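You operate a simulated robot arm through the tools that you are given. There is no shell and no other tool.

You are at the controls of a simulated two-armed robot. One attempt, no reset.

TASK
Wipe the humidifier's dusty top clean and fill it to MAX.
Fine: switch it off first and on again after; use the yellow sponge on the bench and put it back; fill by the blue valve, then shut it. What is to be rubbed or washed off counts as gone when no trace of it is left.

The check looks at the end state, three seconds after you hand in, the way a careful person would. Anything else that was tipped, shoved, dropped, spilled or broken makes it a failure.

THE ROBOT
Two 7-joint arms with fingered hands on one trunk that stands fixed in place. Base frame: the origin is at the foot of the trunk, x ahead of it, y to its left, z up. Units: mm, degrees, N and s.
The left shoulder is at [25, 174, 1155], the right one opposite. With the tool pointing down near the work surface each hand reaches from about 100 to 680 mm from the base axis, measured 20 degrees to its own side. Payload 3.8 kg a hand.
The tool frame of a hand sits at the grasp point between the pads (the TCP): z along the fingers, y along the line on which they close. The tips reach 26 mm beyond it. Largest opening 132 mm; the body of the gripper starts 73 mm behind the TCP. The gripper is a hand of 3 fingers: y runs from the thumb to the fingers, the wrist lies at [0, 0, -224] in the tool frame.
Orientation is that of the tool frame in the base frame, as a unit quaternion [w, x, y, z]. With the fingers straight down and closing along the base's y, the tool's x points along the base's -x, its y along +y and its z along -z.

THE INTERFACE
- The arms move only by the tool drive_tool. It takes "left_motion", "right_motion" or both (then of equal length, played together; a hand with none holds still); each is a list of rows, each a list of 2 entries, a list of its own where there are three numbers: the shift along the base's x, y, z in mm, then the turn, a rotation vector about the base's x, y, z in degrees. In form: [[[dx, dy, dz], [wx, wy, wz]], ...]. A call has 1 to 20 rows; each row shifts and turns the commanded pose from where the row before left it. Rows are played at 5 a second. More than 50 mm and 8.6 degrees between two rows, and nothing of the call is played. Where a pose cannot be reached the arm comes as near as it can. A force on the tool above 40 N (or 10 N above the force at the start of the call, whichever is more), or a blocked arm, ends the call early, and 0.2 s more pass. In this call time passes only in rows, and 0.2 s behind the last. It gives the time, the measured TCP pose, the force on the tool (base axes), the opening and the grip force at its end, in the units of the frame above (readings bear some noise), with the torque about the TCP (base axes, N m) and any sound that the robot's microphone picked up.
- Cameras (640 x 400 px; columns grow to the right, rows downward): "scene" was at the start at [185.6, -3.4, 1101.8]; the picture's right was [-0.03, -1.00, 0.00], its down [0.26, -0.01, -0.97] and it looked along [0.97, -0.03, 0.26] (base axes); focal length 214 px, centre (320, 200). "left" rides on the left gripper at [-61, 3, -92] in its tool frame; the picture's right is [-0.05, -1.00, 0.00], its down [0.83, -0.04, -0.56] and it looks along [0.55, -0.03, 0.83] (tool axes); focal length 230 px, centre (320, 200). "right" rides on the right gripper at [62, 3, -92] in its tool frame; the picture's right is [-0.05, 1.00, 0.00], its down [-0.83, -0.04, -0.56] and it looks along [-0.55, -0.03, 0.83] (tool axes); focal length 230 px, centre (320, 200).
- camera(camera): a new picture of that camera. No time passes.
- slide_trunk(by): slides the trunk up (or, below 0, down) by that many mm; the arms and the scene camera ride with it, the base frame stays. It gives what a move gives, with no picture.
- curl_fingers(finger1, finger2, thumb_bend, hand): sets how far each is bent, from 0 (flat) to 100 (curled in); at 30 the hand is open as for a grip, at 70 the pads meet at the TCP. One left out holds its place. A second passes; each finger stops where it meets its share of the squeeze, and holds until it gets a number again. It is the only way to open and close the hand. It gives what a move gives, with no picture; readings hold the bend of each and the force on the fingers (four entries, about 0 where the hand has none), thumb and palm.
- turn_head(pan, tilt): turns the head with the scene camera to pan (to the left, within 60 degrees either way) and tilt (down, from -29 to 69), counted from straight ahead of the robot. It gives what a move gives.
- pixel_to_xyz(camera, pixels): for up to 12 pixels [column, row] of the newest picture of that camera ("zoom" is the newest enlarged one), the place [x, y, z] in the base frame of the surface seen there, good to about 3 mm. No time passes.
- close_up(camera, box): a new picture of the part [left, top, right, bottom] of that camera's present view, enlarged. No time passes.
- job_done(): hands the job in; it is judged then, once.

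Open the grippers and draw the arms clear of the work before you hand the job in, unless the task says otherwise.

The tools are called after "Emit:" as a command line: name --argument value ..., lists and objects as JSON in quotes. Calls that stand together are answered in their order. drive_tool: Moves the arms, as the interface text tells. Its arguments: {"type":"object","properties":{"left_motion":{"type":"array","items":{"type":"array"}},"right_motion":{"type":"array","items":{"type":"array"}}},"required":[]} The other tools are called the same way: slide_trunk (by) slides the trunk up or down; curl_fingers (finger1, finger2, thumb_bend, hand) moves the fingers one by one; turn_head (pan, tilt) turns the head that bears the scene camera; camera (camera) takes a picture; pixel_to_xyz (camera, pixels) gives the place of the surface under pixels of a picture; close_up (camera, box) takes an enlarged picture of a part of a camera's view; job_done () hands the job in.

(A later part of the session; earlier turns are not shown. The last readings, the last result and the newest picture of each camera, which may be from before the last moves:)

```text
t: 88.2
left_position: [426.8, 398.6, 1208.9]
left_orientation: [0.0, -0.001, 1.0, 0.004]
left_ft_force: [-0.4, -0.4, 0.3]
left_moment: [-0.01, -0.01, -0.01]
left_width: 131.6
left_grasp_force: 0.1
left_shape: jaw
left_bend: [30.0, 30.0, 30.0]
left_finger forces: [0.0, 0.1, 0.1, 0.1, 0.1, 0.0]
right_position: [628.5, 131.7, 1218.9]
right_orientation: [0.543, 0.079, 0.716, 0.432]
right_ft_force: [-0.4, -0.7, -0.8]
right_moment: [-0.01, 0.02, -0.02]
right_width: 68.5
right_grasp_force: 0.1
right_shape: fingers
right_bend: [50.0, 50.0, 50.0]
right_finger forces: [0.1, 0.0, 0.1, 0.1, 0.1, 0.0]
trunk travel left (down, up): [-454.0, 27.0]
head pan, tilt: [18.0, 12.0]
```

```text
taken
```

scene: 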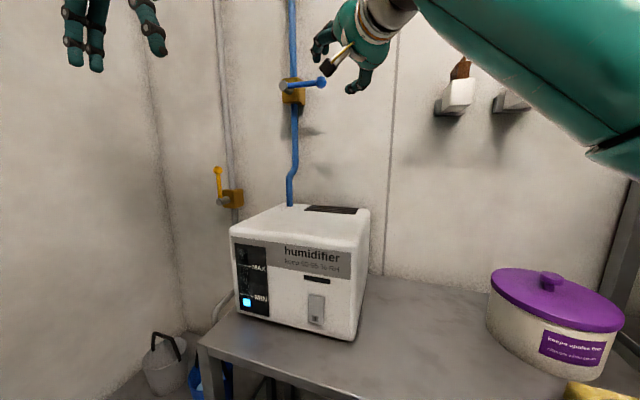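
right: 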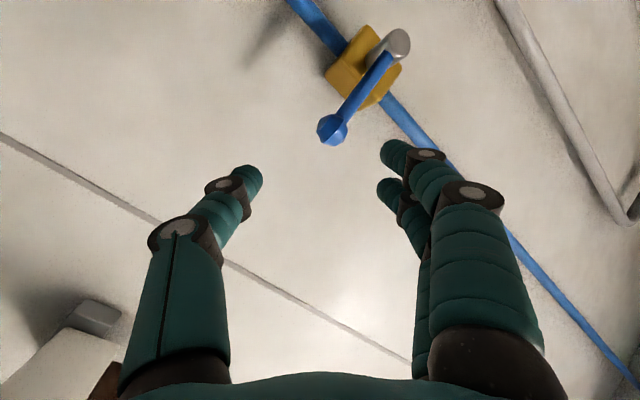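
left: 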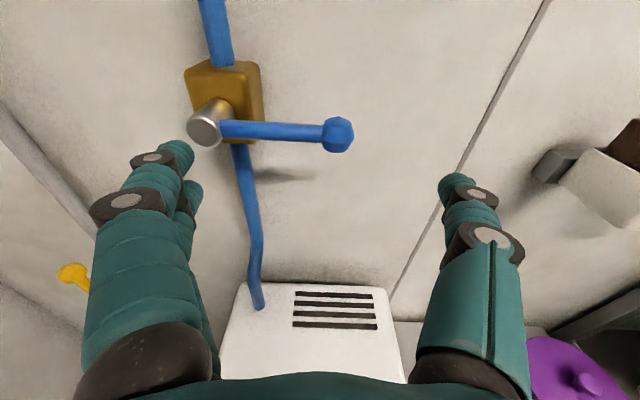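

The hand is rolled with the lever (knob at (333,130)) framed between thumb and fingers, gap 68 mm. I shift sideways to line up, then I'll advance along the pointing direction.

Emit:
drive_tool --right_motion '[[[13, 37, 0], [0, 0, 0]], [[14.8, 9.3, -0.7], [0, 0, 0]], [[14.8, 9.3, -0.7], [0, 0, 0]]]'

Emit:
camera --camera "right"

Emit:
close_up --camera "scene" --box '[230, 20, 390, 140]'

```text
t: 89.0
left_position: [427.5, 399.0, 1209.5]
left_orientation: [0.0, 0.0, 1.0, 0.004]
left_ft_force: [-0.8, 0.2, -0.1]
left_moment: [-0.01, -0.01, -0.02]
left_width: 131.7
left_grasp_force: 0.1
left_shape: jaw
left_bend: [30.0, 30.0, 30.0]
left_finger forces: [0.1, 0.0, 0.1, 0.0, 0.0, 0.0]
right_position: [669.2, 187.9, 1215.7]
right_orientation: [0.543, 0.08, 0.717, 0.431]
right_ft_force: [-0.7, 0.4, -0.1]
right_moment: [0.04, 0.02, -0.03]
right_width: 68.5
right_grasp_force: 0.0
right_shape: fingers
right_bend: [50.0, 50.0, 50.0]
right_finger forces: [0.0, 0.1, 0.0, 0.0, 0.1, 0.0]
trunk travel left (down, up): [-454.0, 27.0]
head pan, tilt: [18.0, 12.0]
```

```text
taken
```

right: 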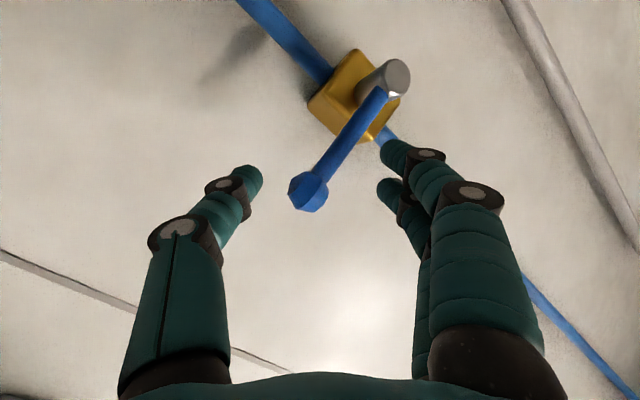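

```text
3.33 times, centred on (310, 80) of scene
```

zoom: 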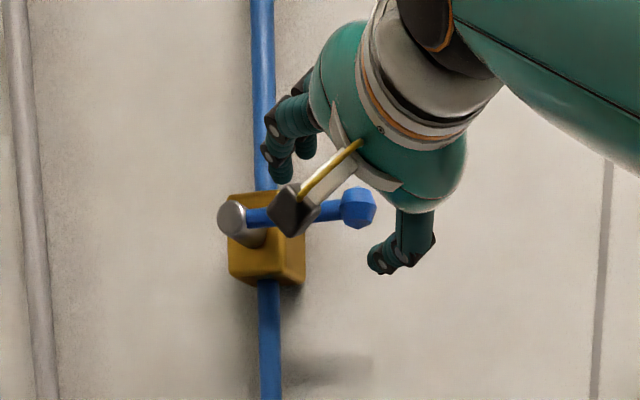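

The knob (308,190) lies between the thumb tip (250,180) and finger tips (390,160). I advance the last 30 mm carefully.

Emit:
drive_tool --right_motion '[[[10, 6.3, -0.4], [0, 0, 0]], [[10, 6.3, -0.4], [0, 0, 0]], [[10, 6, -0.4], [0, 0, 0]]]'

Emit:
camera --camera "right"

Emit:
close_up --camera "scene" --box '[230, 20, 390, 140]'

```text
t: 89.8
left_position: [426.9, 399.1, 1210.3]
left_orientation: [0.0, -0.001, 1.0, 0.003]
left_ft_force: [0.3, 0.3, 0.0]
left_moment: [-0.01, 0.03, 0.02]
left_width: 131.8
left_grasp_force: 0.1
left_shape: jaw
left_bend: [30.0, 30.0, 30.0]
left_finger forces: [0.0, 0.1, 0.0, 0.0, 0.0, 0.1]
right_position: [699.2, 203.5, 1215.7]
right_orientation: [0.544, 0.078, 0.716, 0.431]
right_ft_force: [-0.5, 0.4, 0.0]
right_moment: [-0.01, -0.01, 0.03]
right_width: 68.4
right_grasp_force: 0.1
right_shape: fingers
right_bend: [50.0, 50.0, 50.0]
right_finger forces: [0.0, 0.0, 0.1, 0.0, 0.1, 0.0]
trunk travel left (down, up): [-454.0, 27.0]
head pan, tilt: [18.0, 12.0]
```

```text
taken
```

right: 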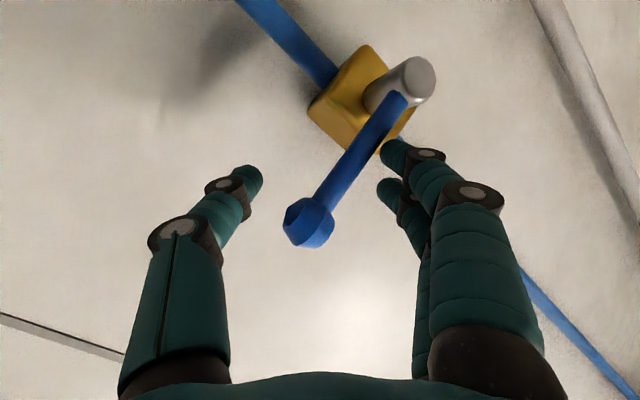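

```text
3.33 times, centred on (310, 80) of scene
```

zoom: 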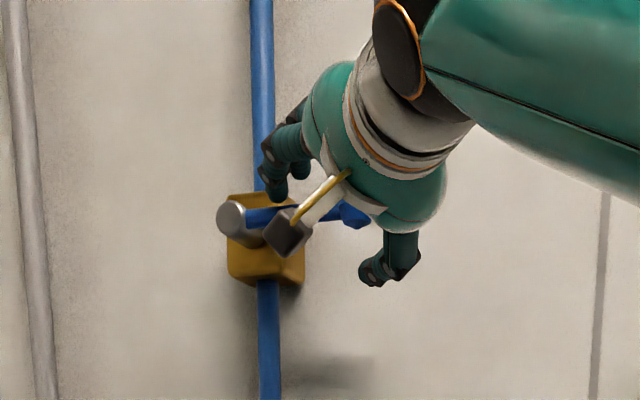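

The lever is caged: fingers just above the rod, thumb below. I test the opening direction by moving up slowly so the thumb pushes the lever upward, watching the force.

Emit:
drive_tool --right_motion '[[[0, 4, 5], [0, 0, 0]], [[0, 4, 5], [0, 0, 0]], [[0, 1, 5], [0, 0, 0]], [[0, 1, 5], [0, 0, 0]]]'

Emit:
camera --camera "right"

Emit:
close_up --camera "scene" --box '[210, 30, 390, 320]'

```text
t: 90.8
left_position: [427.0, 398.1, 1208.5]
left_orientation: [0.0, -0.001, 1.0, 0.005]
left_ft_force: [0.3, -0.2, -0.2]
left_moment: [0.02, 0.02, -0.01]
left_width: 131.6
left_grasp_force: 0.1
left_shape: jaw
left_bend: [30.0, 30.0, 30.0]
left_finger forces: [0.0, 0.0, 0.0, 0.0, 0.0, 0.0]
right_position: [698.9, 214.0, 1233.9]
right_orientation: [0.542, 0.078, 0.717, 0.431]
right_ft_force: [-0.5, -2.0, -1.4]
right_moment: [-0.01, 0.02, -0.02]
right_width: 69.0
right_grasp_force: 0.8
right_shape: fingers
right_bend: [50.0, 50.0, 50.0]
right_finger forces: [0.1, 0.1, 0.0, 0.1, 1.3, 0.0]
trunk travel left (down, up): [-454.0, 27.0]
head pan, tilt: [18.0, 12.0]
```

```text
taken
```

right: 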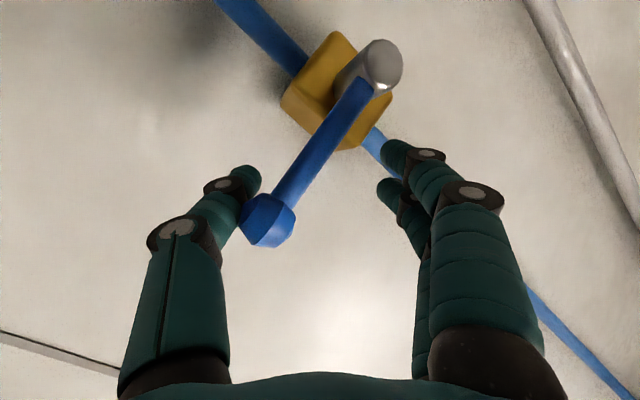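

```text
1.38 times, centred on (300, 175) of scene
```

zoom: 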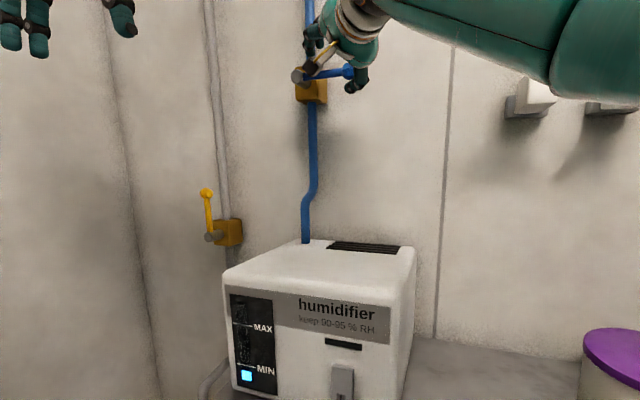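

The thumb just touches the knob (1.3 N). I continue upward along the arc in small steps.

Emit:
drive_tool --right_motion '[[[0, 3, 7], [0, 0, 0]], [[0, 3, 7], [0, 0, 0]], [[0, 4, 7], [0, 0, 0]]]'

Emit:
camera --camera "right"

Emit:
close_up --camera "scene" --box '[210, 30, 390, 320]'

```text
t: 91.7
left_position: [427.5, 398.5, 1209.3]
left_orientation: [0.0, 0.0, 1.0, 0.004]
left_ft_force: [0.6, 0.1, 0.9]
left_moment: [-0.01, -0.03, -0.02]
left_width: 131.7
left_grasp_force: 0.0
left_shape: jaw
left_bend: [30.0, 30.0, 30.0]
left_finger forces: [0.0, 0.0, 0.0, 0.0, 0.0, 0.0]
right_position: [700.1, 225.6, 1258.9]
right_orientation: [0.543, 0.079, 0.716, 0.432]
right_ft_force: [-0.6, -0.9, -0.4]
right_moment: [0.01, 0.0, 0.0]
right_width: 69.6
right_grasp_force: 0.1
right_shape: fingers
right_bend: [50.0, 50.0, 50.0]
right_finger forces: [0.0, 0.0, 0.1, 0.0, 0.9, 0.0]
trunk travel left (down, up): [-454.0, 27.0]
head pan, tilt: [18.0, 12.0]
```

```text
taken
```

right: 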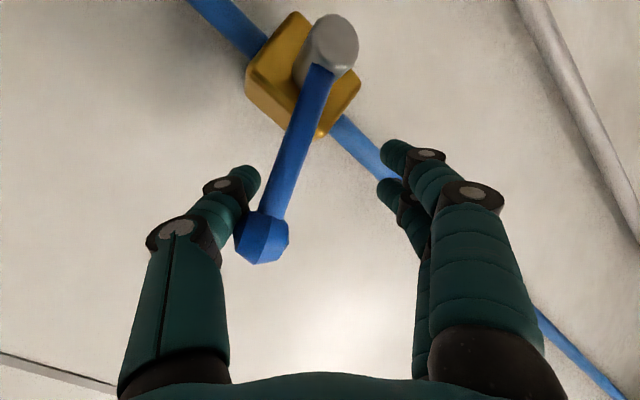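

```text
1.38 times, centred on (300, 175) of scene
```

zoom: 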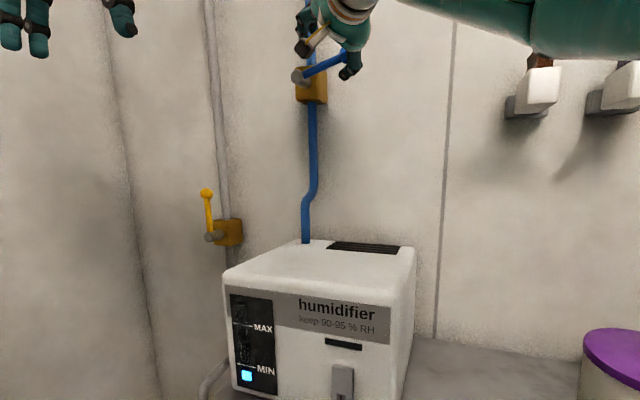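

The lever turns upward easily (about 20° now), so up is the opening direction. I continue the arc and watch the gauge.

Emit:
drive_tool --right_motion '[[[0, 6, 6], [0, 0, 0]], [[0, 6, 6], [0, 0, 0]], [[0, 7, 5], [0, 0, 0]], [[0, 7, 5], [0, 0, 0]]]'

Emit:
camera --camera "right"

Emit:
camera --camera "scene"

Emit:
close_up --camera "scene" --box '[225, 230, 325, 330]'

```text
t: 92.7
left_position: [426.7, 398.5, 1209.4]
left_orientation: [0.0, -0.001, 1.0, 0.004]
left_ft_force: [-0.7, -0.4, -0.5]
left_moment: [0.0, -0.02, 0.01]
left_width: 132.1
left_grasp_force: 0.1
left_shape: jaw
left_bend: [30.0, 30.0, 30.0]
left_finger forces: [0.0, 0.0, 0.1, 0.0, 0.0, 0.1]
right_position: [701.2, 251.0, 1277.1]
right_orientation: [0.543, 0.079, 0.716, 0.432]
right_ft_force: [1.6, -1.7, -0.2]
right_moment: [0.02, -0.02, 0.02]
right_width: 69.1
right_grasp_force: 0.8
right_shape: fingers
right_bend: [50.0, 50.0, 50.0]
right_finger forces: [0.0, 0.1, 0.1, 0.0, 1.3, 0.1]
trunk travel left (down, up): [-454.0, 27.0]
head pan, tilt: [18.0, 12.0]
```

```text
taken
```

right: 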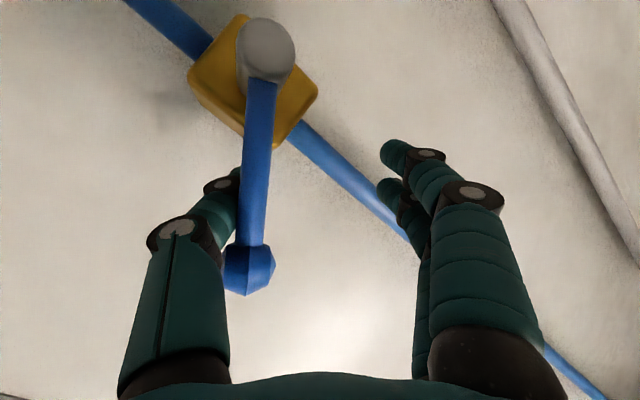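

```text
taken
```

scene: 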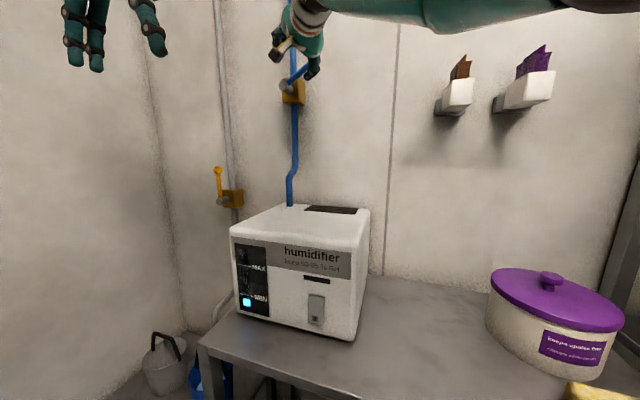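

```text
4.00 times, centred on (275, 280) of scene
```

zoom: 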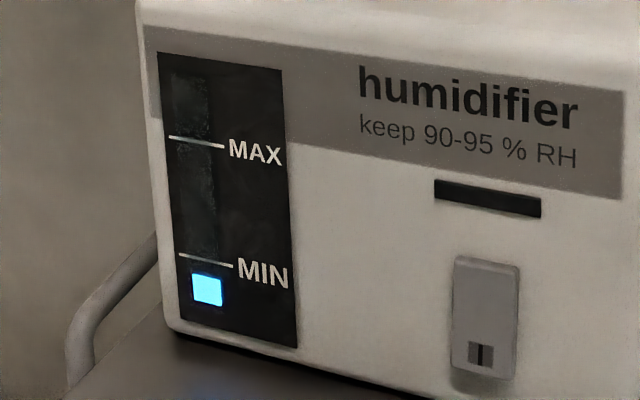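

The lever is at about 45°; the level (cyan block, rows 275–305 in zoom) hasn't moved yet. I continue to push the lever toward vertical.

Emit:
drive_tool --right_motion '[[[0, 8, 5], [0, 0, 0]], [[0, 8, 4], [0, 0, 0]], [[0, 9, 2], [0, 0, 0]]]'

Emit:
close_up --camera "scene" --box '[225, 230, 325, 330]'

Emit:
camera --camera "right"

```text
t: 93.5
left_position: [426.8, 398.0, 1209.7]
left_orientation: [-0.001, -0.002, 1.0, 0.004]
left_ft_force: [0.3, -0.2, -0.6]
left_moment: [-0.03, 0.0, 0.0]
left_width: 132.1
left_grasp_force: 0.0
left_shape: jaw
left_bend: [30.0, 30.0, 30.0]
left_finger forces: [0.1, 0.1, 0.0, 0.1, 0.0, 0.1]
right_position: [699.1, 272.3, 1289.8]
right_orientation: [0.544, 0.08, 0.716, 0.43]
right_ft_force: [-1.2, -9.2, 2.7]
right_moment: [-0.46, 0.0, -0.4]
right_width: 74.1
right_grasp_force: 4.8
right_shape: fingers
right_bend: [50.0, 50.0, 48.0]
right_finger forces: [0.0, 0.1, 0.0, 0.0, 9.8, 0.0]
trunk travel left (down, up): [-454.0, 27.0]
head pan, tilt: [18.0, 12.0]
```

```text
4.00 times, centred on (275, 280) of scene
```

zoom: 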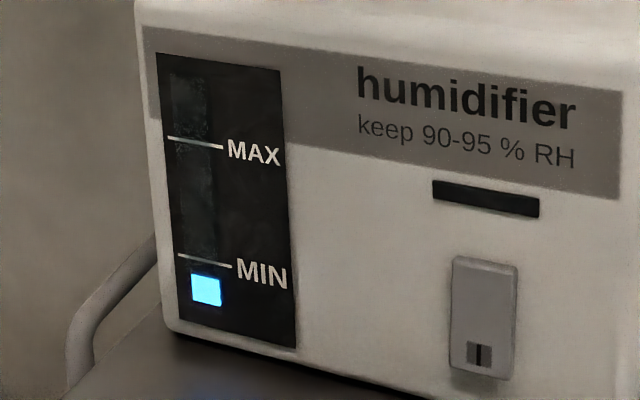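

```text
taken
```

right: 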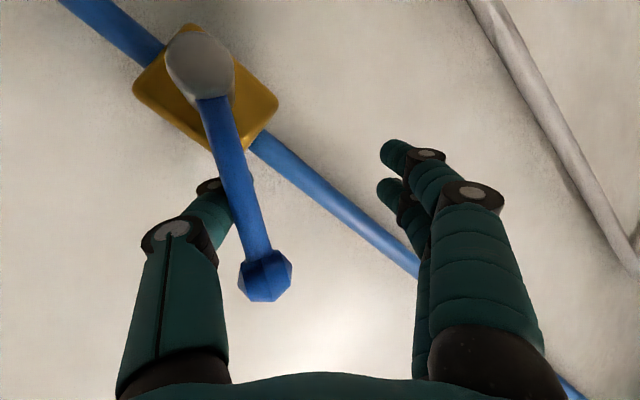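

Thumb force rose to 9.8 N with the lever at about 60°, and the level hasn't changed. I keep pushing toward vertical with small steps.

Emit:
drive_tool --right_motion '[[[0, 5, 3], [0, 0, 0]], [[0, 5, 2], [0, 0, 0]]]'

Emit:
camera --camera "right"

Emit:
close_up --camera "scene" --box '[210, 0, 390, 320]'

```text
t: 94.0
left_position: [425.1, 394.9, 1211.3]
left_orientation: [0.0, -0.001, 1.0, 0.006]
left_ft_force: [0.3, 0.1, 0.5]
left_moment: [0.01, -0.01, 0.0]
left_width: 132.2
left_grasp_force: 0.0
left_shape: jaw
left_bend: [30.0, 30.0, 30.0]
left_finger forces: [0.0, 0.0, 0.0, 0.1, 0.1, 0.1]
right_position: [698.5, 278.7, 1297.5]
right_orientation: [0.545, 0.079, 0.715, 0.431]
right_ft_force: [-4.9, -20.2, 6.6]
right_moment: [-1.04, -0.04, -0.92]
right_width: 82.4
right_grasp_force: 10.8
right_shape: fingers
right_bend: [50.0, 50.0, 46.0]
right_finger forces: [0.1, 0.1, 0.1, 0.0, 21.5, 0.0]
trunk travel left (down, up): [-454.0, 27.0]
head pan, tilt: [18.0, 12.0]
```

```text
taken
```

right: 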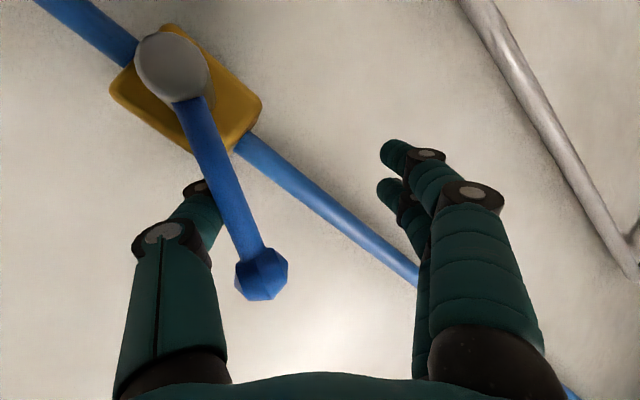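

```text
1.25 times, centred on (300, 160) of scene
```

zoom: 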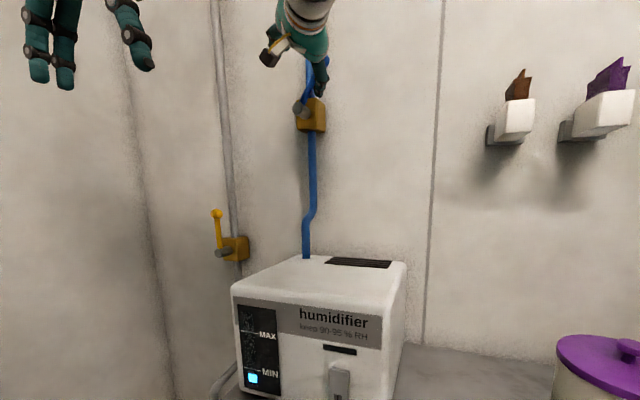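

The thumb force is now 21 N and the lever has hardly moved further; maybe it's at its stop. I measure the lever's actual angle from the picture.

Emit:
pixel_to_xyz --camera "right" --pixels '[[196, 115], [212, 150], [225, 185], [240, 222], [262, 272], [170, 65], [270, 165], [380, 250]]'

Emit:
close_up --camera "scene" --box '[225, 230, 325, 330]'

```text
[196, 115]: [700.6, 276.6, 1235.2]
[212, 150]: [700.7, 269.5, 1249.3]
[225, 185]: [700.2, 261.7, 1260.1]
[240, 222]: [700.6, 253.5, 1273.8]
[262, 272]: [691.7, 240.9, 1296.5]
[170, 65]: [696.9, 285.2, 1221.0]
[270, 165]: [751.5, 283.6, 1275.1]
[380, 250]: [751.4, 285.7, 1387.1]
```

```text
4.00 times, centred on (275, 280) of scene
```

zoom: 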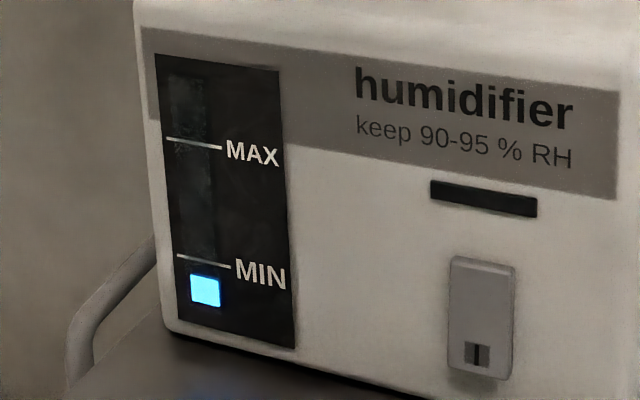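

The lever is at 60° and the thumb force points mostly along −y, suggesting the thumb tip is catching on the brass body beyond the rod. I pull the hand back 12 mm in x so only the thumb's tip bears on the rod, and recheck.

Emit:
drive_tool --right_motion '[[[-4, -5, 0], [0, 0, 0]], [[-8, 0, 0], [0, 0, 0]]]'

Emit:
camera --camera "right"

Emit:
close_up --camera "scene" --box '[225, 230, 325, 330]'

```text
t: 94.7
left_position: [427.4, 397.0, 1208.6]
left_orientation: [-0.001, -0.002, 1.0, 0.004]
left_ft_force: [-0.6, 0.8, 0.2]
left_moment: [-0.01, 0.01, -0.01]
left_width: 132.0
left_grasp_force: 0.0
left_shape: jaw
left_bend: [30.0, 30.0, 30.0]
left_finger forces: [0.0, 0.0, 0.1, 0.0, 0.0, 0.1]
right_position: [685.2, 284.0, 1292.4]
right_orientation: [0.54, 0.078, 0.716, 0.435]
right_ft_force: [2.1, -0.7, 0.1]
right_moment: [-0.01, -0.05, 0.01]
right_width: 70.3
right_grasp_force: 0.8
right_shape: fingers
right_bend: [50.0, 50.0, 49.0]
right_finger forces: [0.1, 0.0, 0.0, 0.0, 1.9, 0.1]
trunk travel left (down, up): [-454.0, 27.0]
head pan, tilt: [18.0, 12.0]
```

```text
taken
```

right: 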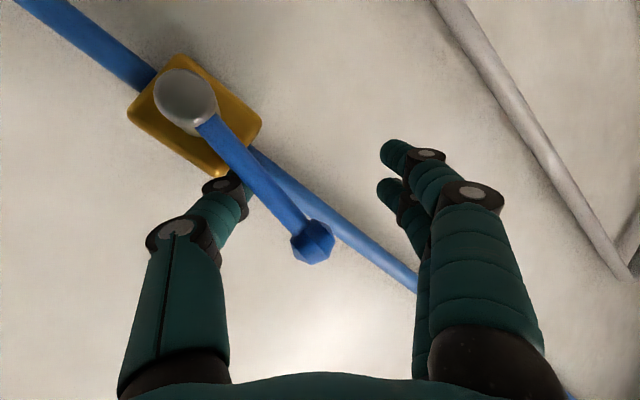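

```text
4.00 times, centred on (275, 280) of scene
```

zoom: 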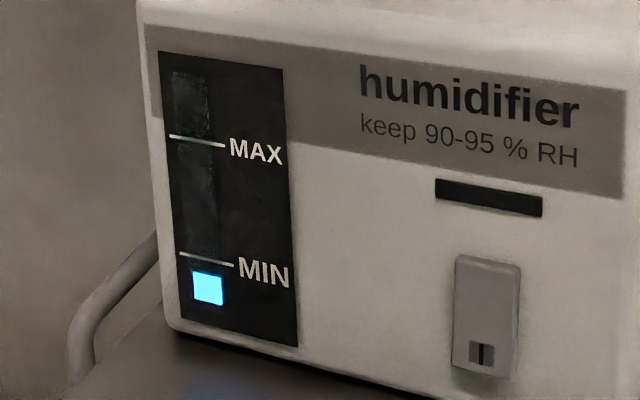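

That freed it: the force dropped to 2 N and the lever turned further. The cyan mark may be starting to rise (top edge now at row ~271). I measure the lever angle.

Emit:
pixel_to_xyz --camera "right" --pixels '[[215, 130], [235, 155], [265, 190], [290, 215], [312, 240]]'

Emit:
close_up --camera "scene" --box '[230, 240, 280, 320]'

```text
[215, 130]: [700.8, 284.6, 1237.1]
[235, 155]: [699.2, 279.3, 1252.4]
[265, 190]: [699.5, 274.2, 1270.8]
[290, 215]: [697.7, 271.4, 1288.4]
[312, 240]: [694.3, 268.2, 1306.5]
```

```text
5.00 times, centred on (255, 280) of scene
```

zoom: 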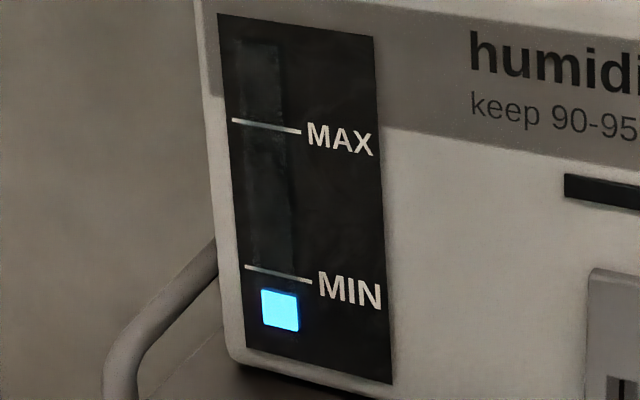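

The lever is at ~77°. I push a further ~14 mm to bring it to vertical and then watch the gauge.

Emit:
drive_tool --right_motion '[[[0, 7, 0], [0, 0, 0]], [[0, 7, 0], [0, 0, 0]]]'

Emit:
close_up --camera "scene" --box '[230, 240, 280, 320]'

Emit:
camera --camera "right"

```text
t: 95.2
left_position: [427.0, 397.9, 1209.6]
left_orientation: [0.001, -0.001, 1.0, 0.005]
left_ft_force: [-0.8, 0.4, 0.8]
left_moment: [0.01, -0.02, 0.03]
left_width: 131.7
left_grasp_force: 0.0
left_shape: jaw
left_bend: [30.0, 30.0, 30.0]
left_finger forces: [0.0, 0.0, 0.0, 0.0, 0.0, 0.0]
right_position: [686.4, 295.3, 1295.6]
right_orientation: [0.543, 0.078, 0.716, 0.432]
right_ft_force: [-0.8, -2.5, 0.8]
right_moment: [-0.09, -0.01, -0.06]
right_width: 69.9
right_grasp_force: 0.9
right_shape: fingers
right_bend: [50.0, 50.0, 50.0]
right_finger forces: [0.0, 0.0, 0.1, 0.1, 2.2, 0.1]
trunk travel left (down, up): [-454.0, 27.0]
head pan, tilt: [18.0, 12.0]
```

```text
5.00 times, centred on (255, 280) of scene
```

zoom: 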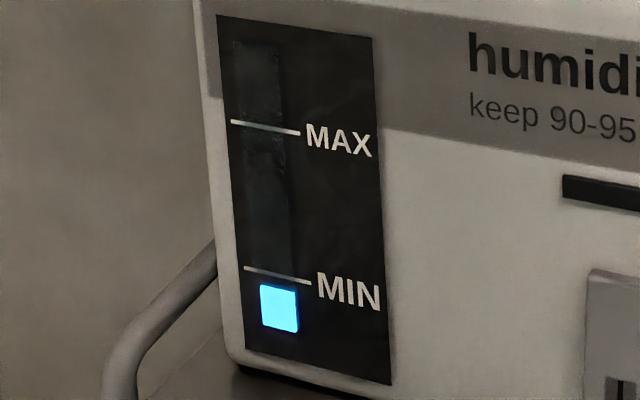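

```text
taken
```

right: 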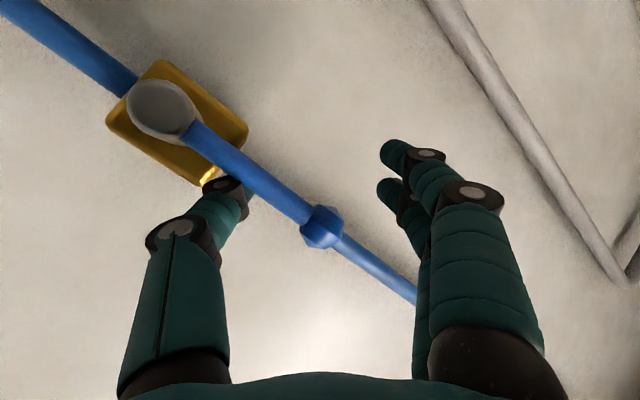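

The lever is now parallel to the pipe (open) and the cyan column is growing: its top went from row 288 to 283 in half a second (MAX is at row ~125). To be ready for closing, I retract and roll the hand back so that the fingers will be on the lever's left side.

Emit:
drive_tool --right_motion '[[[-19, -12, 1], [0, 0, 0]], [[-19, -12, 1], [-6.34, -4.0, 0.28]], [[0, -12, -4], [-6.34, -4.0, 0.28]], [[0, -12, -4], [-6.34, -4.0, 0.28]]]'

Emit:
close_up --camera "scene" --box '[230, 240, 280, 320]'

Emit:
camera --camera "right"

```text
t: 96.2
left_position: [427.1, 397.8, 1210.1]
left_orientation: [0.0, -0.001, 1.0, 0.004]
left_ft_force: [-0.6, 0.8, 0.5]
left_moment: [0.0, 0.01, -0.03]
left_width: 132.1
left_grasp_force: 0.0
left_shape: jaw
left_bend: [30.0, 30.0, 30.0]
left_finger forces: [0.1, 0.0, 0.0, 0.0, 0.0, 0.0]
right_position: [649.1, 246.6, 1288.7]
right_orientation: [0.617, -0.064, 0.718, 0.317]
right_ft_force: [0.4, -0.1, -0.2]
right_moment: [-0.02, 0.03, -0.05]
right_width: 68.2
right_grasp_force: 0.1
right_shape: fingers
right_bend: [50.0, 50.0, 50.0]
right_finger forces: [0.0, 0.0, 0.0, 0.0, 0.1, 0.0]
trunk travel left (down, up): [-454.0, 27.0]
head pan, tilt: [18.0, 12.0]
```

```text
5.00 times, centred on (255, 280) of scene
```

zoom: 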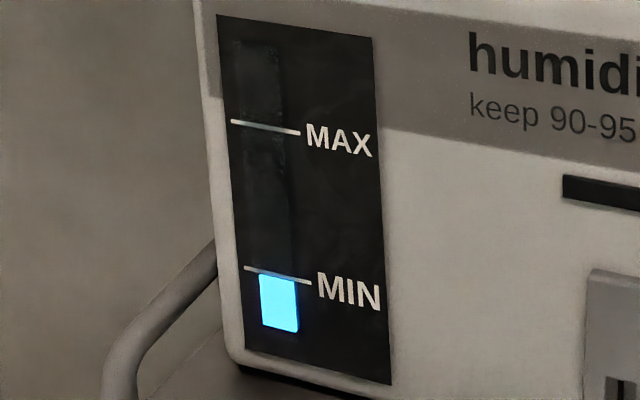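

```text
taken
```

right: 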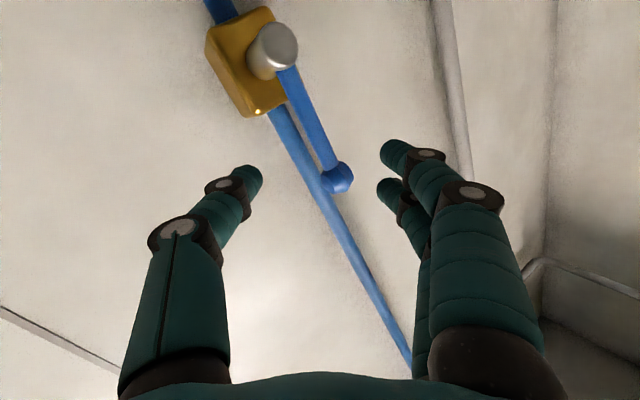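

Level top at row ~272, rising ~11 rows/s, so about 13 s remain to MAX (row ~126). I finish the roll and advance so the lever sits between thumb and fingers.

Emit:
drive_tool --right_motion '[[[0, -11, -4], [-6.34, -4.0, 0.28]], [[0, -11, -4], [-6.34, -4.0, 0.28]], [[0, 0, 0], [-6.34, -4.0, 0.28]], [[15, 9.5, 0], [0, 0, 0]]]'

Emit:
camera --camera "right"

Emit:
close_up --camera "scene" --box '[230, 240, 280, 320]'

```text
t: 97.2
left_position: [427.6, 399.7, 1209.5]
left_orientation: [0.0, -0.001, 1.0, 0.003]
left_ft_force: [-0.1, 0.1, -0.7]
left_moment: [-0.04, -0.01, 0.01]
left_width: 131.9
left_grasp_force: 0.1
left_shape: jaw
left_bend: [30.0, 30.0, 30.0]
left_finger forces: [0.1, 0.0, 0.1, 0.0, 0.1, 0.0]
right_position: [664.7, 235.2, 1281.5]
right_orientation: [0.667, -0.202, 0.692, 0.19]
right_ft_force: [-1.2, -0.4, 0.8]
right_moment: [0.01, 0.03, -0.03]
right_width: 68.3
right_grasp_force: 0.1
right_shape: fingers
right_bend: [50.0, 50.0, 50.0]
right_finger forces: [0.0, 0.0, 0.0, 0.1, 0.0, 0.0]
trunk travel left (down, up): [-454.0, 27.0]
head pan, tilt: [18.0, 12.0]
```

```text
taken
```

right: 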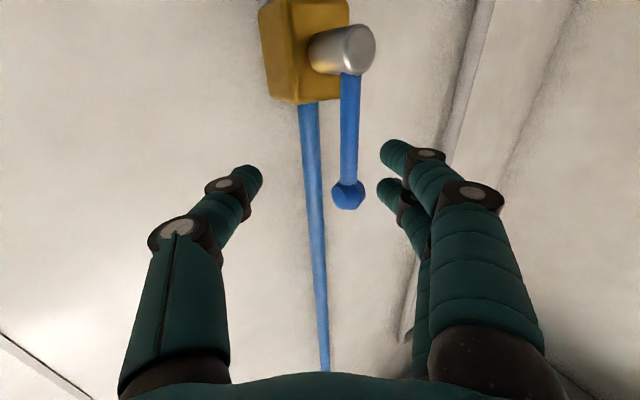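

```text
5.00 times, centred on (255, 280) of scene
```

zoom: 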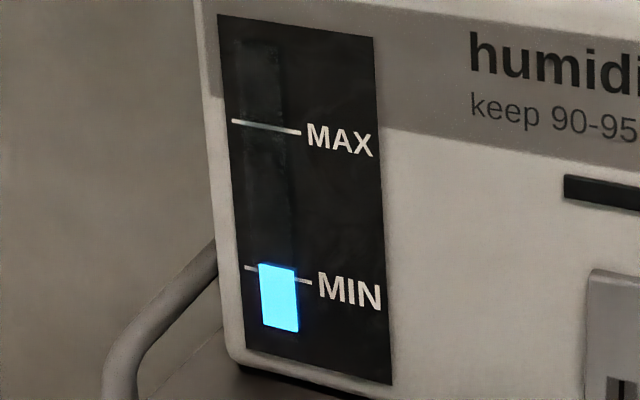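

Level top at row 263 (t=97.2). The lever (col 348) lies between the thumb and fingers; I advance the remaining ~50 mm.

Emit:
pixel_to_xyz --camera "right" --pixels '[[350, 90], [349, 140], [348, 195]]'

Emit:
drive_tool --right_motion '[[[14.3, 9, 0], [0, 0, 0]], [[14.3, 9, 0], [0, 0, 0]], [[14, 9, 0], [0, 0, 0]]]'

Emit:
camera --camera "right"

Emit:
close_up --camera "scene" --box '[230, 240, 280, 320]'

```text
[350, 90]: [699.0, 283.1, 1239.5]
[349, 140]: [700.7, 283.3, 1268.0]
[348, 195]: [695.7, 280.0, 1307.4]
```

```text
t: 98.0
left_position: [426.2, 399.8, 1209.6]
left_orientation: [0.0, -0.001, 1.0, 0.004]
left_ft_force: [-0.4, 1.6, 0.4]
left_moment: [-0.03, 0.0, -0.01]
left_width: 131.9
left_grasp_force: 0.0
left_shape: jaw
left_bend: [30.0, 30.0, 30.0]
left_finger forces: [0.1, 0.0, 0.1, 0.1, 0.1, 0.0]
right_position: [707.8, 262.4, 1280.6]
right_orientation: [0.668, -0.201, 0.692, 0.189]
right_ft_force: [0.2, -0.5, 0.2]
right_moment: [-0.01, -0.01, -0.03]
right_width: 68.4
right_grasp_force: 0.1
right_shape: fingers
right_bend: [50.0, 50.0, 50.0]
right_finger forces: [0.0, 0.1, 0.1, 0.0, 0.0, 0.0]
trunk travel left (down, up): [-454.0, 27.0]
head pan, tilt: [18.0, 12.0]
```

```text
taken
```

right: 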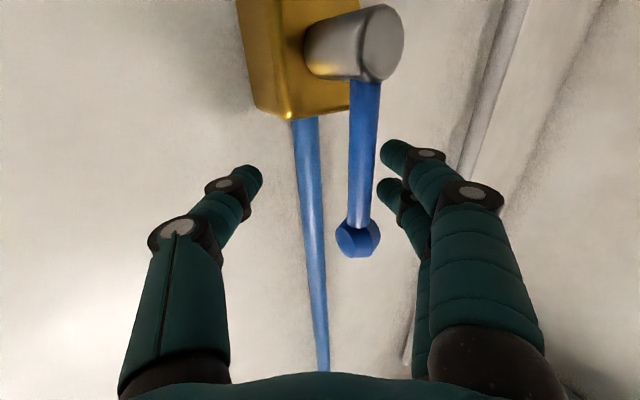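

```text
5.00 times, centred on (255, 280) of scene
```

zoom: 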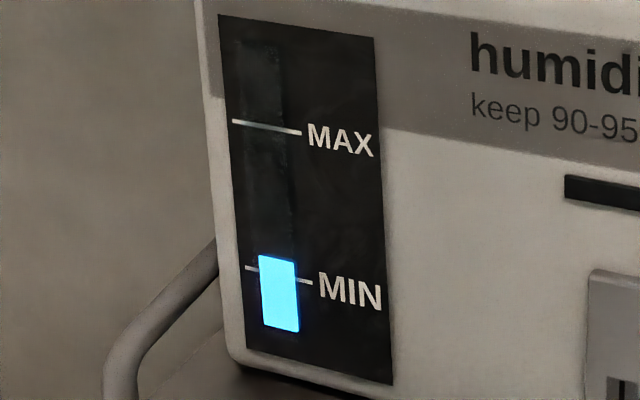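

Level top at row 255 (t=98.0), rising ~10 rows/s; MAX (row ~126) is due at about t≈111. The hand is in position; I nudge the fingers near the lever's left side and wait 4 s.

Emit:
drive_tool --right_motion '[[[0, -2, 2], [0, 0, 0]], [[0, -2, 1], [0, 0, 0]], [[0, 0, 0], [0, 0, 0]], [[0, 0, 0], [0, 0, 0]], [[0, 0, 0], [0, 0, 0]], [[0, 0, 0], [0, 0, 0]], [[0, 0, 0], [0, 0, 0]], [[0, 0, 0], [0, 0, 0]], [[0, 0, 0], [0, 0, 0]], [[0, 0, 0], [0, 0, 0]], [[0, 0, 0], [0, 0, 0]], [[0, 0, 0], [0, 0, 0]], [[0, 0, 0], [0, 0, 0]], [[0, 0, 0], [0, 0, 0]], [[0, 0, 0], [0, 0, 0]], [[0, 0, 0], [0, 0, 0]], [[0, 0, 0], [0, 0, 0]], [[0, 0, 0], [0, 0, 0]]]'

Emit:
close_up --camera "scene" --box '[230, 240, 280, 320]'

Emit:
camera --camera "right"

```text
t: 101.8
left_position: [427.1, 397.6, 1208.8]
left_orientation: [0.001, -0.001, 1.0, 0.004]
left_ft_force: [-1.1, -0.4, -0.3]
left_moment: [0.0, 0.02, -0.02]
left_width: 131.8
left_grasp_force: 0.0
left_shape: jaw
left_bend: [30.0, 30.0, 30.0]
left_finger forces: [0.0, 0.0, 0.1, 0.0, 0.1, 0.0]
right_position: [708.4, 258.4, 1283.8]
right_orientation: [0.667, -0.202, 0.692, 0.191]
right_ft_force: [1.5, -0.2, -1.1]
right_moment: [0.0, 0.03, -0.01]
right_width: 68.4
right_grasp_force: 0.1
right_shape: fingers
right_bend: [50.0, 50.0, 50.0]
right_finger forces: [0.0, 0.0, 0.1, 0.0, 0.0, 0.0]
trunk travel left (down, up): [-454.0, 27.0]
head pan, tilt: [18.0, 12.0]
```

```text
5.00 times, centred on (255, 280) of scene
```

zoom: 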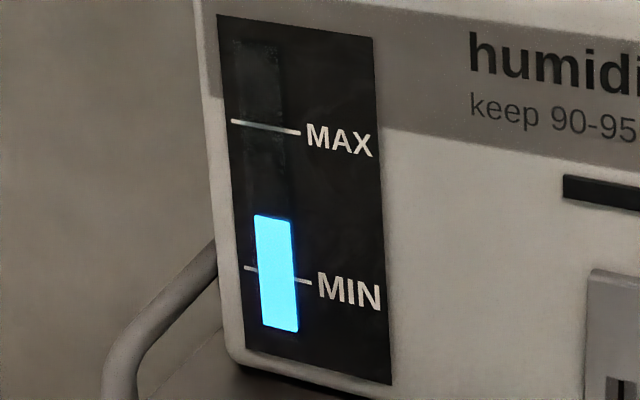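

```text
taken
```

right: 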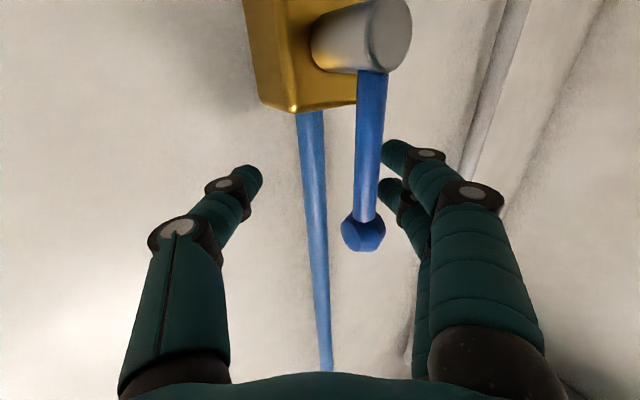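

Level top at row ~216 (t=101.8), 10.3 rows/s; ~8.7 s remain. I wait another 3.8 s.

Emit:
drive_tool --right_motion '[[[0, 0, 0], [0, 0, 0]], [[0, 0, 0], [0, 0, 0]], [[0, 0, 0], [0, 0, 0]], [[0, 0, 0], [0, 0, 0]], [[0, 0, 0], [0, 0, 0]], [[0, 0, 0], [0, 0, 0]], [[0, 0, 0], [0, 0, 0]], [[0, 0, 0], [0, 0, 0]], [[0, 0, 0], [0, 0, 0]], [[0, 0, 0], [0, 0, 0]], [[0, 0, 0], [0, 0, 0]], [[0, 0, 0], [0, 0, 0]], [[0, 0, 0], [0, 0, 0]], [[0, 0, 0], [0, 0, 0]], [[0, 0, 0], [0, 0, 0]], [[0, 0, 0], [0, 0, 0]], [[0, 0, 0], [0, 0, 0]], [[0, 0, 0], [0, 0, 0]]]'

Emit:
close_up --camera "scene" --box '[230, 240, 280, 320]'

```text
t: 105.7
left_position: [427.1, 398.1, 1208.4]
left_orientation: [0.0, -0.001, 1.0, 0.004]
left_ft_force: [1.3, -0.3, -0.5]
left_moment: [0.03, 0.01, 0.01]
left_width: 132.1
left_grasp_force: 0.0
left_shape: jaw
left_bend: [30.0, 30.0, 30.0]
left_finger forces: [0.0, 0.0, 0.1, 0.0, 0.0, 0.1]
right_position: [708.4, 258.0, 1283.6]
right_orientation: [0.667, -0.202, 0.691, 0.191]
right_ft_force: [-0.8, -0.4, 0.0]
right_moment: [0.01, 0.0, -0.04]
right_width: 68.7
right_grasp_force: 0.1
right_shape: fingers
right_bend: [50.0, 50.0, 50.0]
right_finger forces: [0.0, 0.1, 0.0, 0.0, 0.1, 0.0]
trunk travel left (down, up): [-454.0, 27.0]
head pan, tilt: [18.0, 12.0]
```

```text
5.00 times, centred on (255, 280) of scene
```

zoom: 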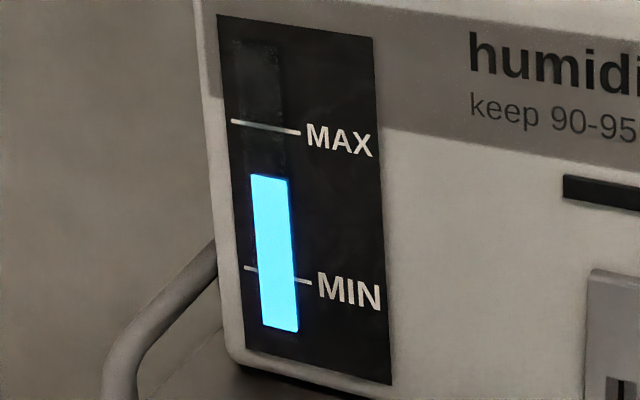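

Top edge at row ~176.5 at t=105.7; MAX at ~126 → about 4.9 s left. I wait 3.4 s and check again.

Emit:
drive_tool --right_motion '[[[0, 0, 0], [0, 0, 0]], [[0, 0, 0], [0, 0, 0]], [[0, 0, 0], [0, 0, 0]], [[0, 0, 0], [0, 0, 0]], [[0, 0, 0], [0, 0, 0]], [[0, 0, 0], [0, 0, 0]], [[0, 0, 0], [0, 0, 0]], [[0, 0, 0], [0, 0, 0]], [[0, 0, 0], [0, 0, 0]], [[0, 0, 0], [0, 0, 0]], [[0, 0, 0], [0, 0, 0]], [[0, 0, 0], [0, 0, 0]], [[0, 0, 0], [0, 0, 0]], [[0, 0, 0], [0, 0, 0]], [[0, 0, 0], [0, 0, 0]], [[0, 0, 0], [0, 0, 0]]]'

Emit:
close_up --camera "scene" --box '[230, 240, 280, 320]'

```text
t: 109.0
left_position: [427.3, 398.4, 1210.2]
left_orientation: [0.0, -0.001, 1.0, 0.005]
left_ft_force: [-0.2, 0.0, 0.0]
left_moment: [0.0, 0.03, -0.01]
left_width: 131.8
left_grasp_force: 0.1
left_shape: jaw
left_bend: [30.0, 30.0, 30.0]
left_finger forces: [0.1, 0.0, 0.0, 0.0, 0.0, 0.0]
right_position: [708.3, 257.8, 1283.6]
right_orientation: [0.666, -0.202, 0.692, 0.191]
right_ft_force: [0.3, 0.6, 0.0]
right_moment: [-0.01, -0.01, 0.01]
right_width: 68.6
right_grasp_force: 0.1
right_shape: fingers
right_bend: [50.0, 50.0, 50.0]
right_finger forces: [0.0, 0.0, 0.0, 0.1, 0.0, 0.0]
trunk travel left (down, up): [-454.0, 27.0]
head pan, tilt: [18.0, 12.0]
```

```text
5.00 times, centred on (255, 280) of scene
```

zoom: 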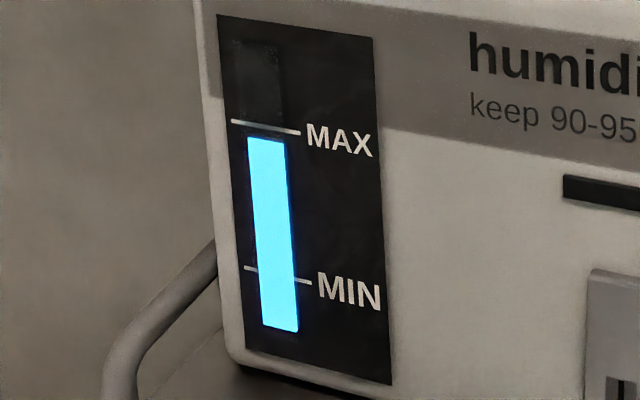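

Top edge at row ~139.5, MAX line at ~126.5, rate ~11 rows/s. I hold 0.6 s more and then start closing in the same call, swinging the lever right/down to ~60°, where the flow was nil.

Emit:
drive_tool --right_motion '[[[0, 0, 0], [0, 0, 0]], [[0, 0, 0], [0, 0, 0]], [[0, 0, 0], [0, 0, 0]], [[0, -3, 0], [0, 0, 0]], [[0, -14.7, 2], [0, 0, 0]], [[0, -14.9, -1.6], [0, 0, 0]]]'

Emit:
close_up --camera "scene" --box '[230, 240, 280, 320]'

Emit:
camera --camera "right"

```text
t: 110.5
left_position: [428.1, 397.5, 1208.6]
left_orientation: [0.0, -0.001, 1.0, 0.004]
left_ft_force: [0.1, 0.3, -1.2]
left_moment: [0.01, -0.01, -0.02]
left_width: 131.8
left_grasp_force: 0.0
left_shape: jaw
left_bend: [30.0, 30.0, 30.0]
left_finger forces: [0.1, 0.0, 0.0, 0.1, 0.0, 0.0]
right_position: [706.7, 225.7, 1283.4]
right_orientation: [0.667, -0.201, 0.691, 0.191]
right_ft_force: [-1.1, 1.0, 0.3]
right_moment: [0.02, 0.01, -0.03]
right_width: 70.1
right_grasp_force: 0.5
right_shape: fingers
right_bend: [49.0, 50.0, 50.0]
right_finger forces: [0.9, 0.0, 0.1, 0.1, 0.0, 0.0]
trunk travel left (down, up): [-454.0, 27.0]
head pan, tilt: [18.0, 12.0]
```

```text
5.00 times, centred on (255, 280) of scene
```

zoom: 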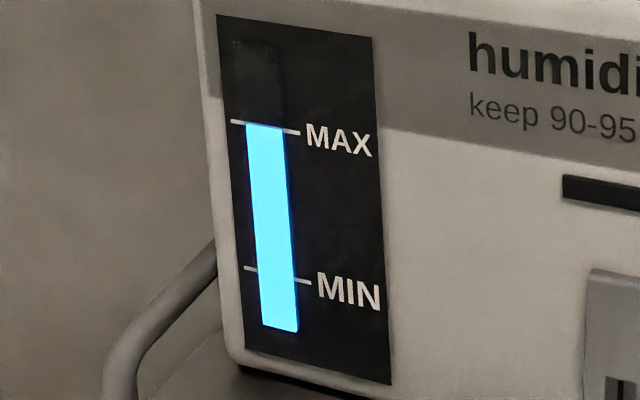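

```text
taken
```

right: 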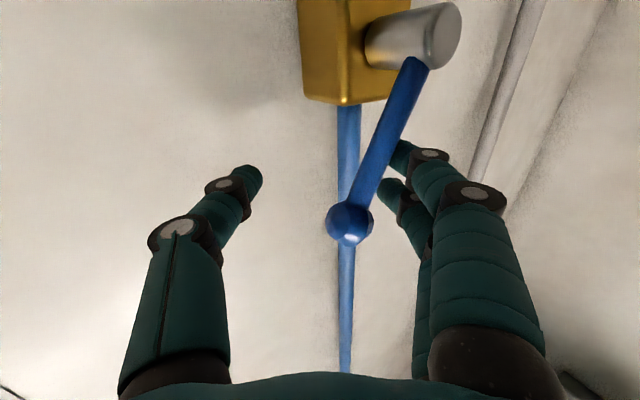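

The level is right at the MAX line (top ~125.5 vs. line ~126.5). I continue closing along the arc to horizontal without delay.

Emit:
drive_tool --right_motion '[[[0, -14, -5], [0, 0, 0]], [[0, -12, -9], [0, 0, 0]], [[0, -9.5, -11.7], [0, 0, 0]], [[0, -6, -10], [0, 0, 0]]]'

Emit:
close_up --camera "scene" --box '[230, 240, 280, 320]'

Emit:
camera --camera "right"

```text
t: 111.5
left_position: [427.4, 398.8, 1208.4]
left_orientation: [0.0, -0.001, 1.0, 0.005]
left_ft_force: [0.1, 0.1, -0.4]
left_moment: [0.0, 0.02, -0.02]
left_width: 132.2
left_grasp_force: 0.1
left_shape: jaw
left_bend: [30.0, 30.0, 30.0]
left_finger forces: [0.0, 0.0, 0.0, 0.1, 0.1, 0.0]
right_position: [708.7, 182.9, 1246.9]
right_orientation: [0.667, -0.201, 0.692, 0.19]
right_ft_force: [-0.2, -0.4, -0.7]
right_moment: [-0.01, 0.0, 0.01]
right_width: 68.6
right_grasp_force: 0.0
right_shape: fingers
right_bend: [50.0, 50.0, 50.0]
right_finger forces: [0.0, 0.0, 0.0, 0.1, 0.0, 0.0]
trunk travel left (down, up): [-454.0, 27.0]
head pan, tilt: [18.0, 12.0]
```

```text
5.00 times, centred on (255, 280) of scene
```

zoom: 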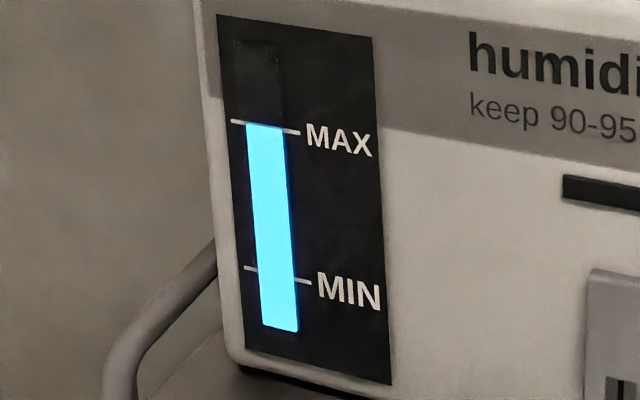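

```text
taken
```

right: 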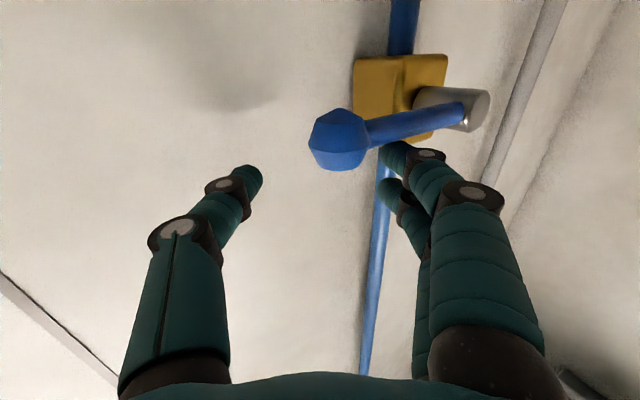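

The level holds at MAX and the lever is nearly horizontal. I measure its remaining angle.

Emit:
pixel_to_xyz --camera "right" --pixels '[[455, 112], [430, 120], [405, 127], [380, 132], [338, 140]]'

Emit:
close_up --camera "scene" --box '[230, 20, 390, 140]'

```text
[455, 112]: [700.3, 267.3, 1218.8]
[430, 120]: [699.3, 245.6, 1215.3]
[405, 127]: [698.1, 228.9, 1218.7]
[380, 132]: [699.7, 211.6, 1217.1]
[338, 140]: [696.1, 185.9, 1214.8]
```

```text
3.33 times, centred on (310, 80) of scene
```

zoom: 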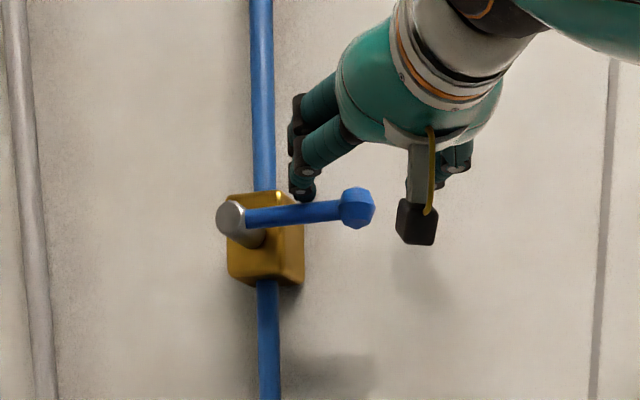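

The lever reads z≈1215–1219 along its length, the same as originally (horizontal, shut). I press down a few millimetres gently to confirm it's at its stop.

Emit:
drive_tool --right_motion '[[[0, 0, -3], [0, 0, 0]], [[0, 0, -2], [0, 0, 0]], [[0, 0, -2], [0, 0, 0]]]'

Emit:
close_up --camera "scene" --box '[230, 240, 280, 320]'

```text
t: 112.2
left_position: [426.9, 396.9, 1210.1]
left_orientation: [0.001, -0.002, 1.0, 0.004]
left_ft_force: [0.8, 0.0, -0.3]
left_moment: [-0.01, -0.01, 0.01]
left_width: 132.0
left_grasp_force: 0.0
left_shape: jaw
left_bend: [30.0, 30.0, 30.0]
left_finger forces: [0.0, 0.0, 0.0, 0.0, 0.0, 0.1]
right_position: [706.4, 184.0, 1245.2]
right_orientation: [0.669, -0.2, 0.689, 0.191]
right_ft_force: [0.7, 1.0, 6.9]
right_moment: [0.34, 0.0, -0.07]
right_width: 67.7
right_grasp_force: 3.2
right_shape: fingers
right_bend: [50.0, 50.0, 50.0]
right_finger forces: [7.1, 0.1, 0.0, 0.0, 0.1, 0.0]
trunk travel left (down, up): [-454.0, 27.0]
head pan, tilt: [18.0, 12.0]
```

```text
5.00 times, centred on (255, 280) of scene
```

zoom: 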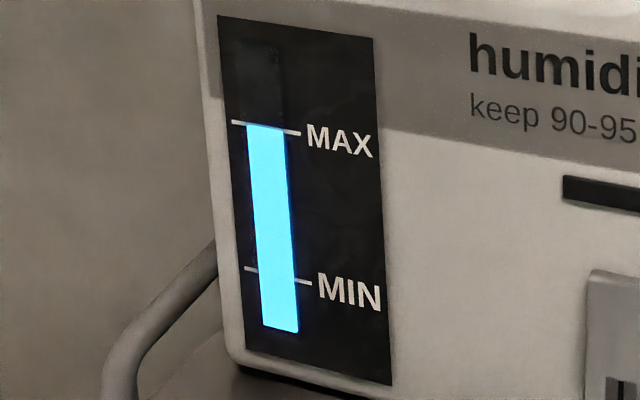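

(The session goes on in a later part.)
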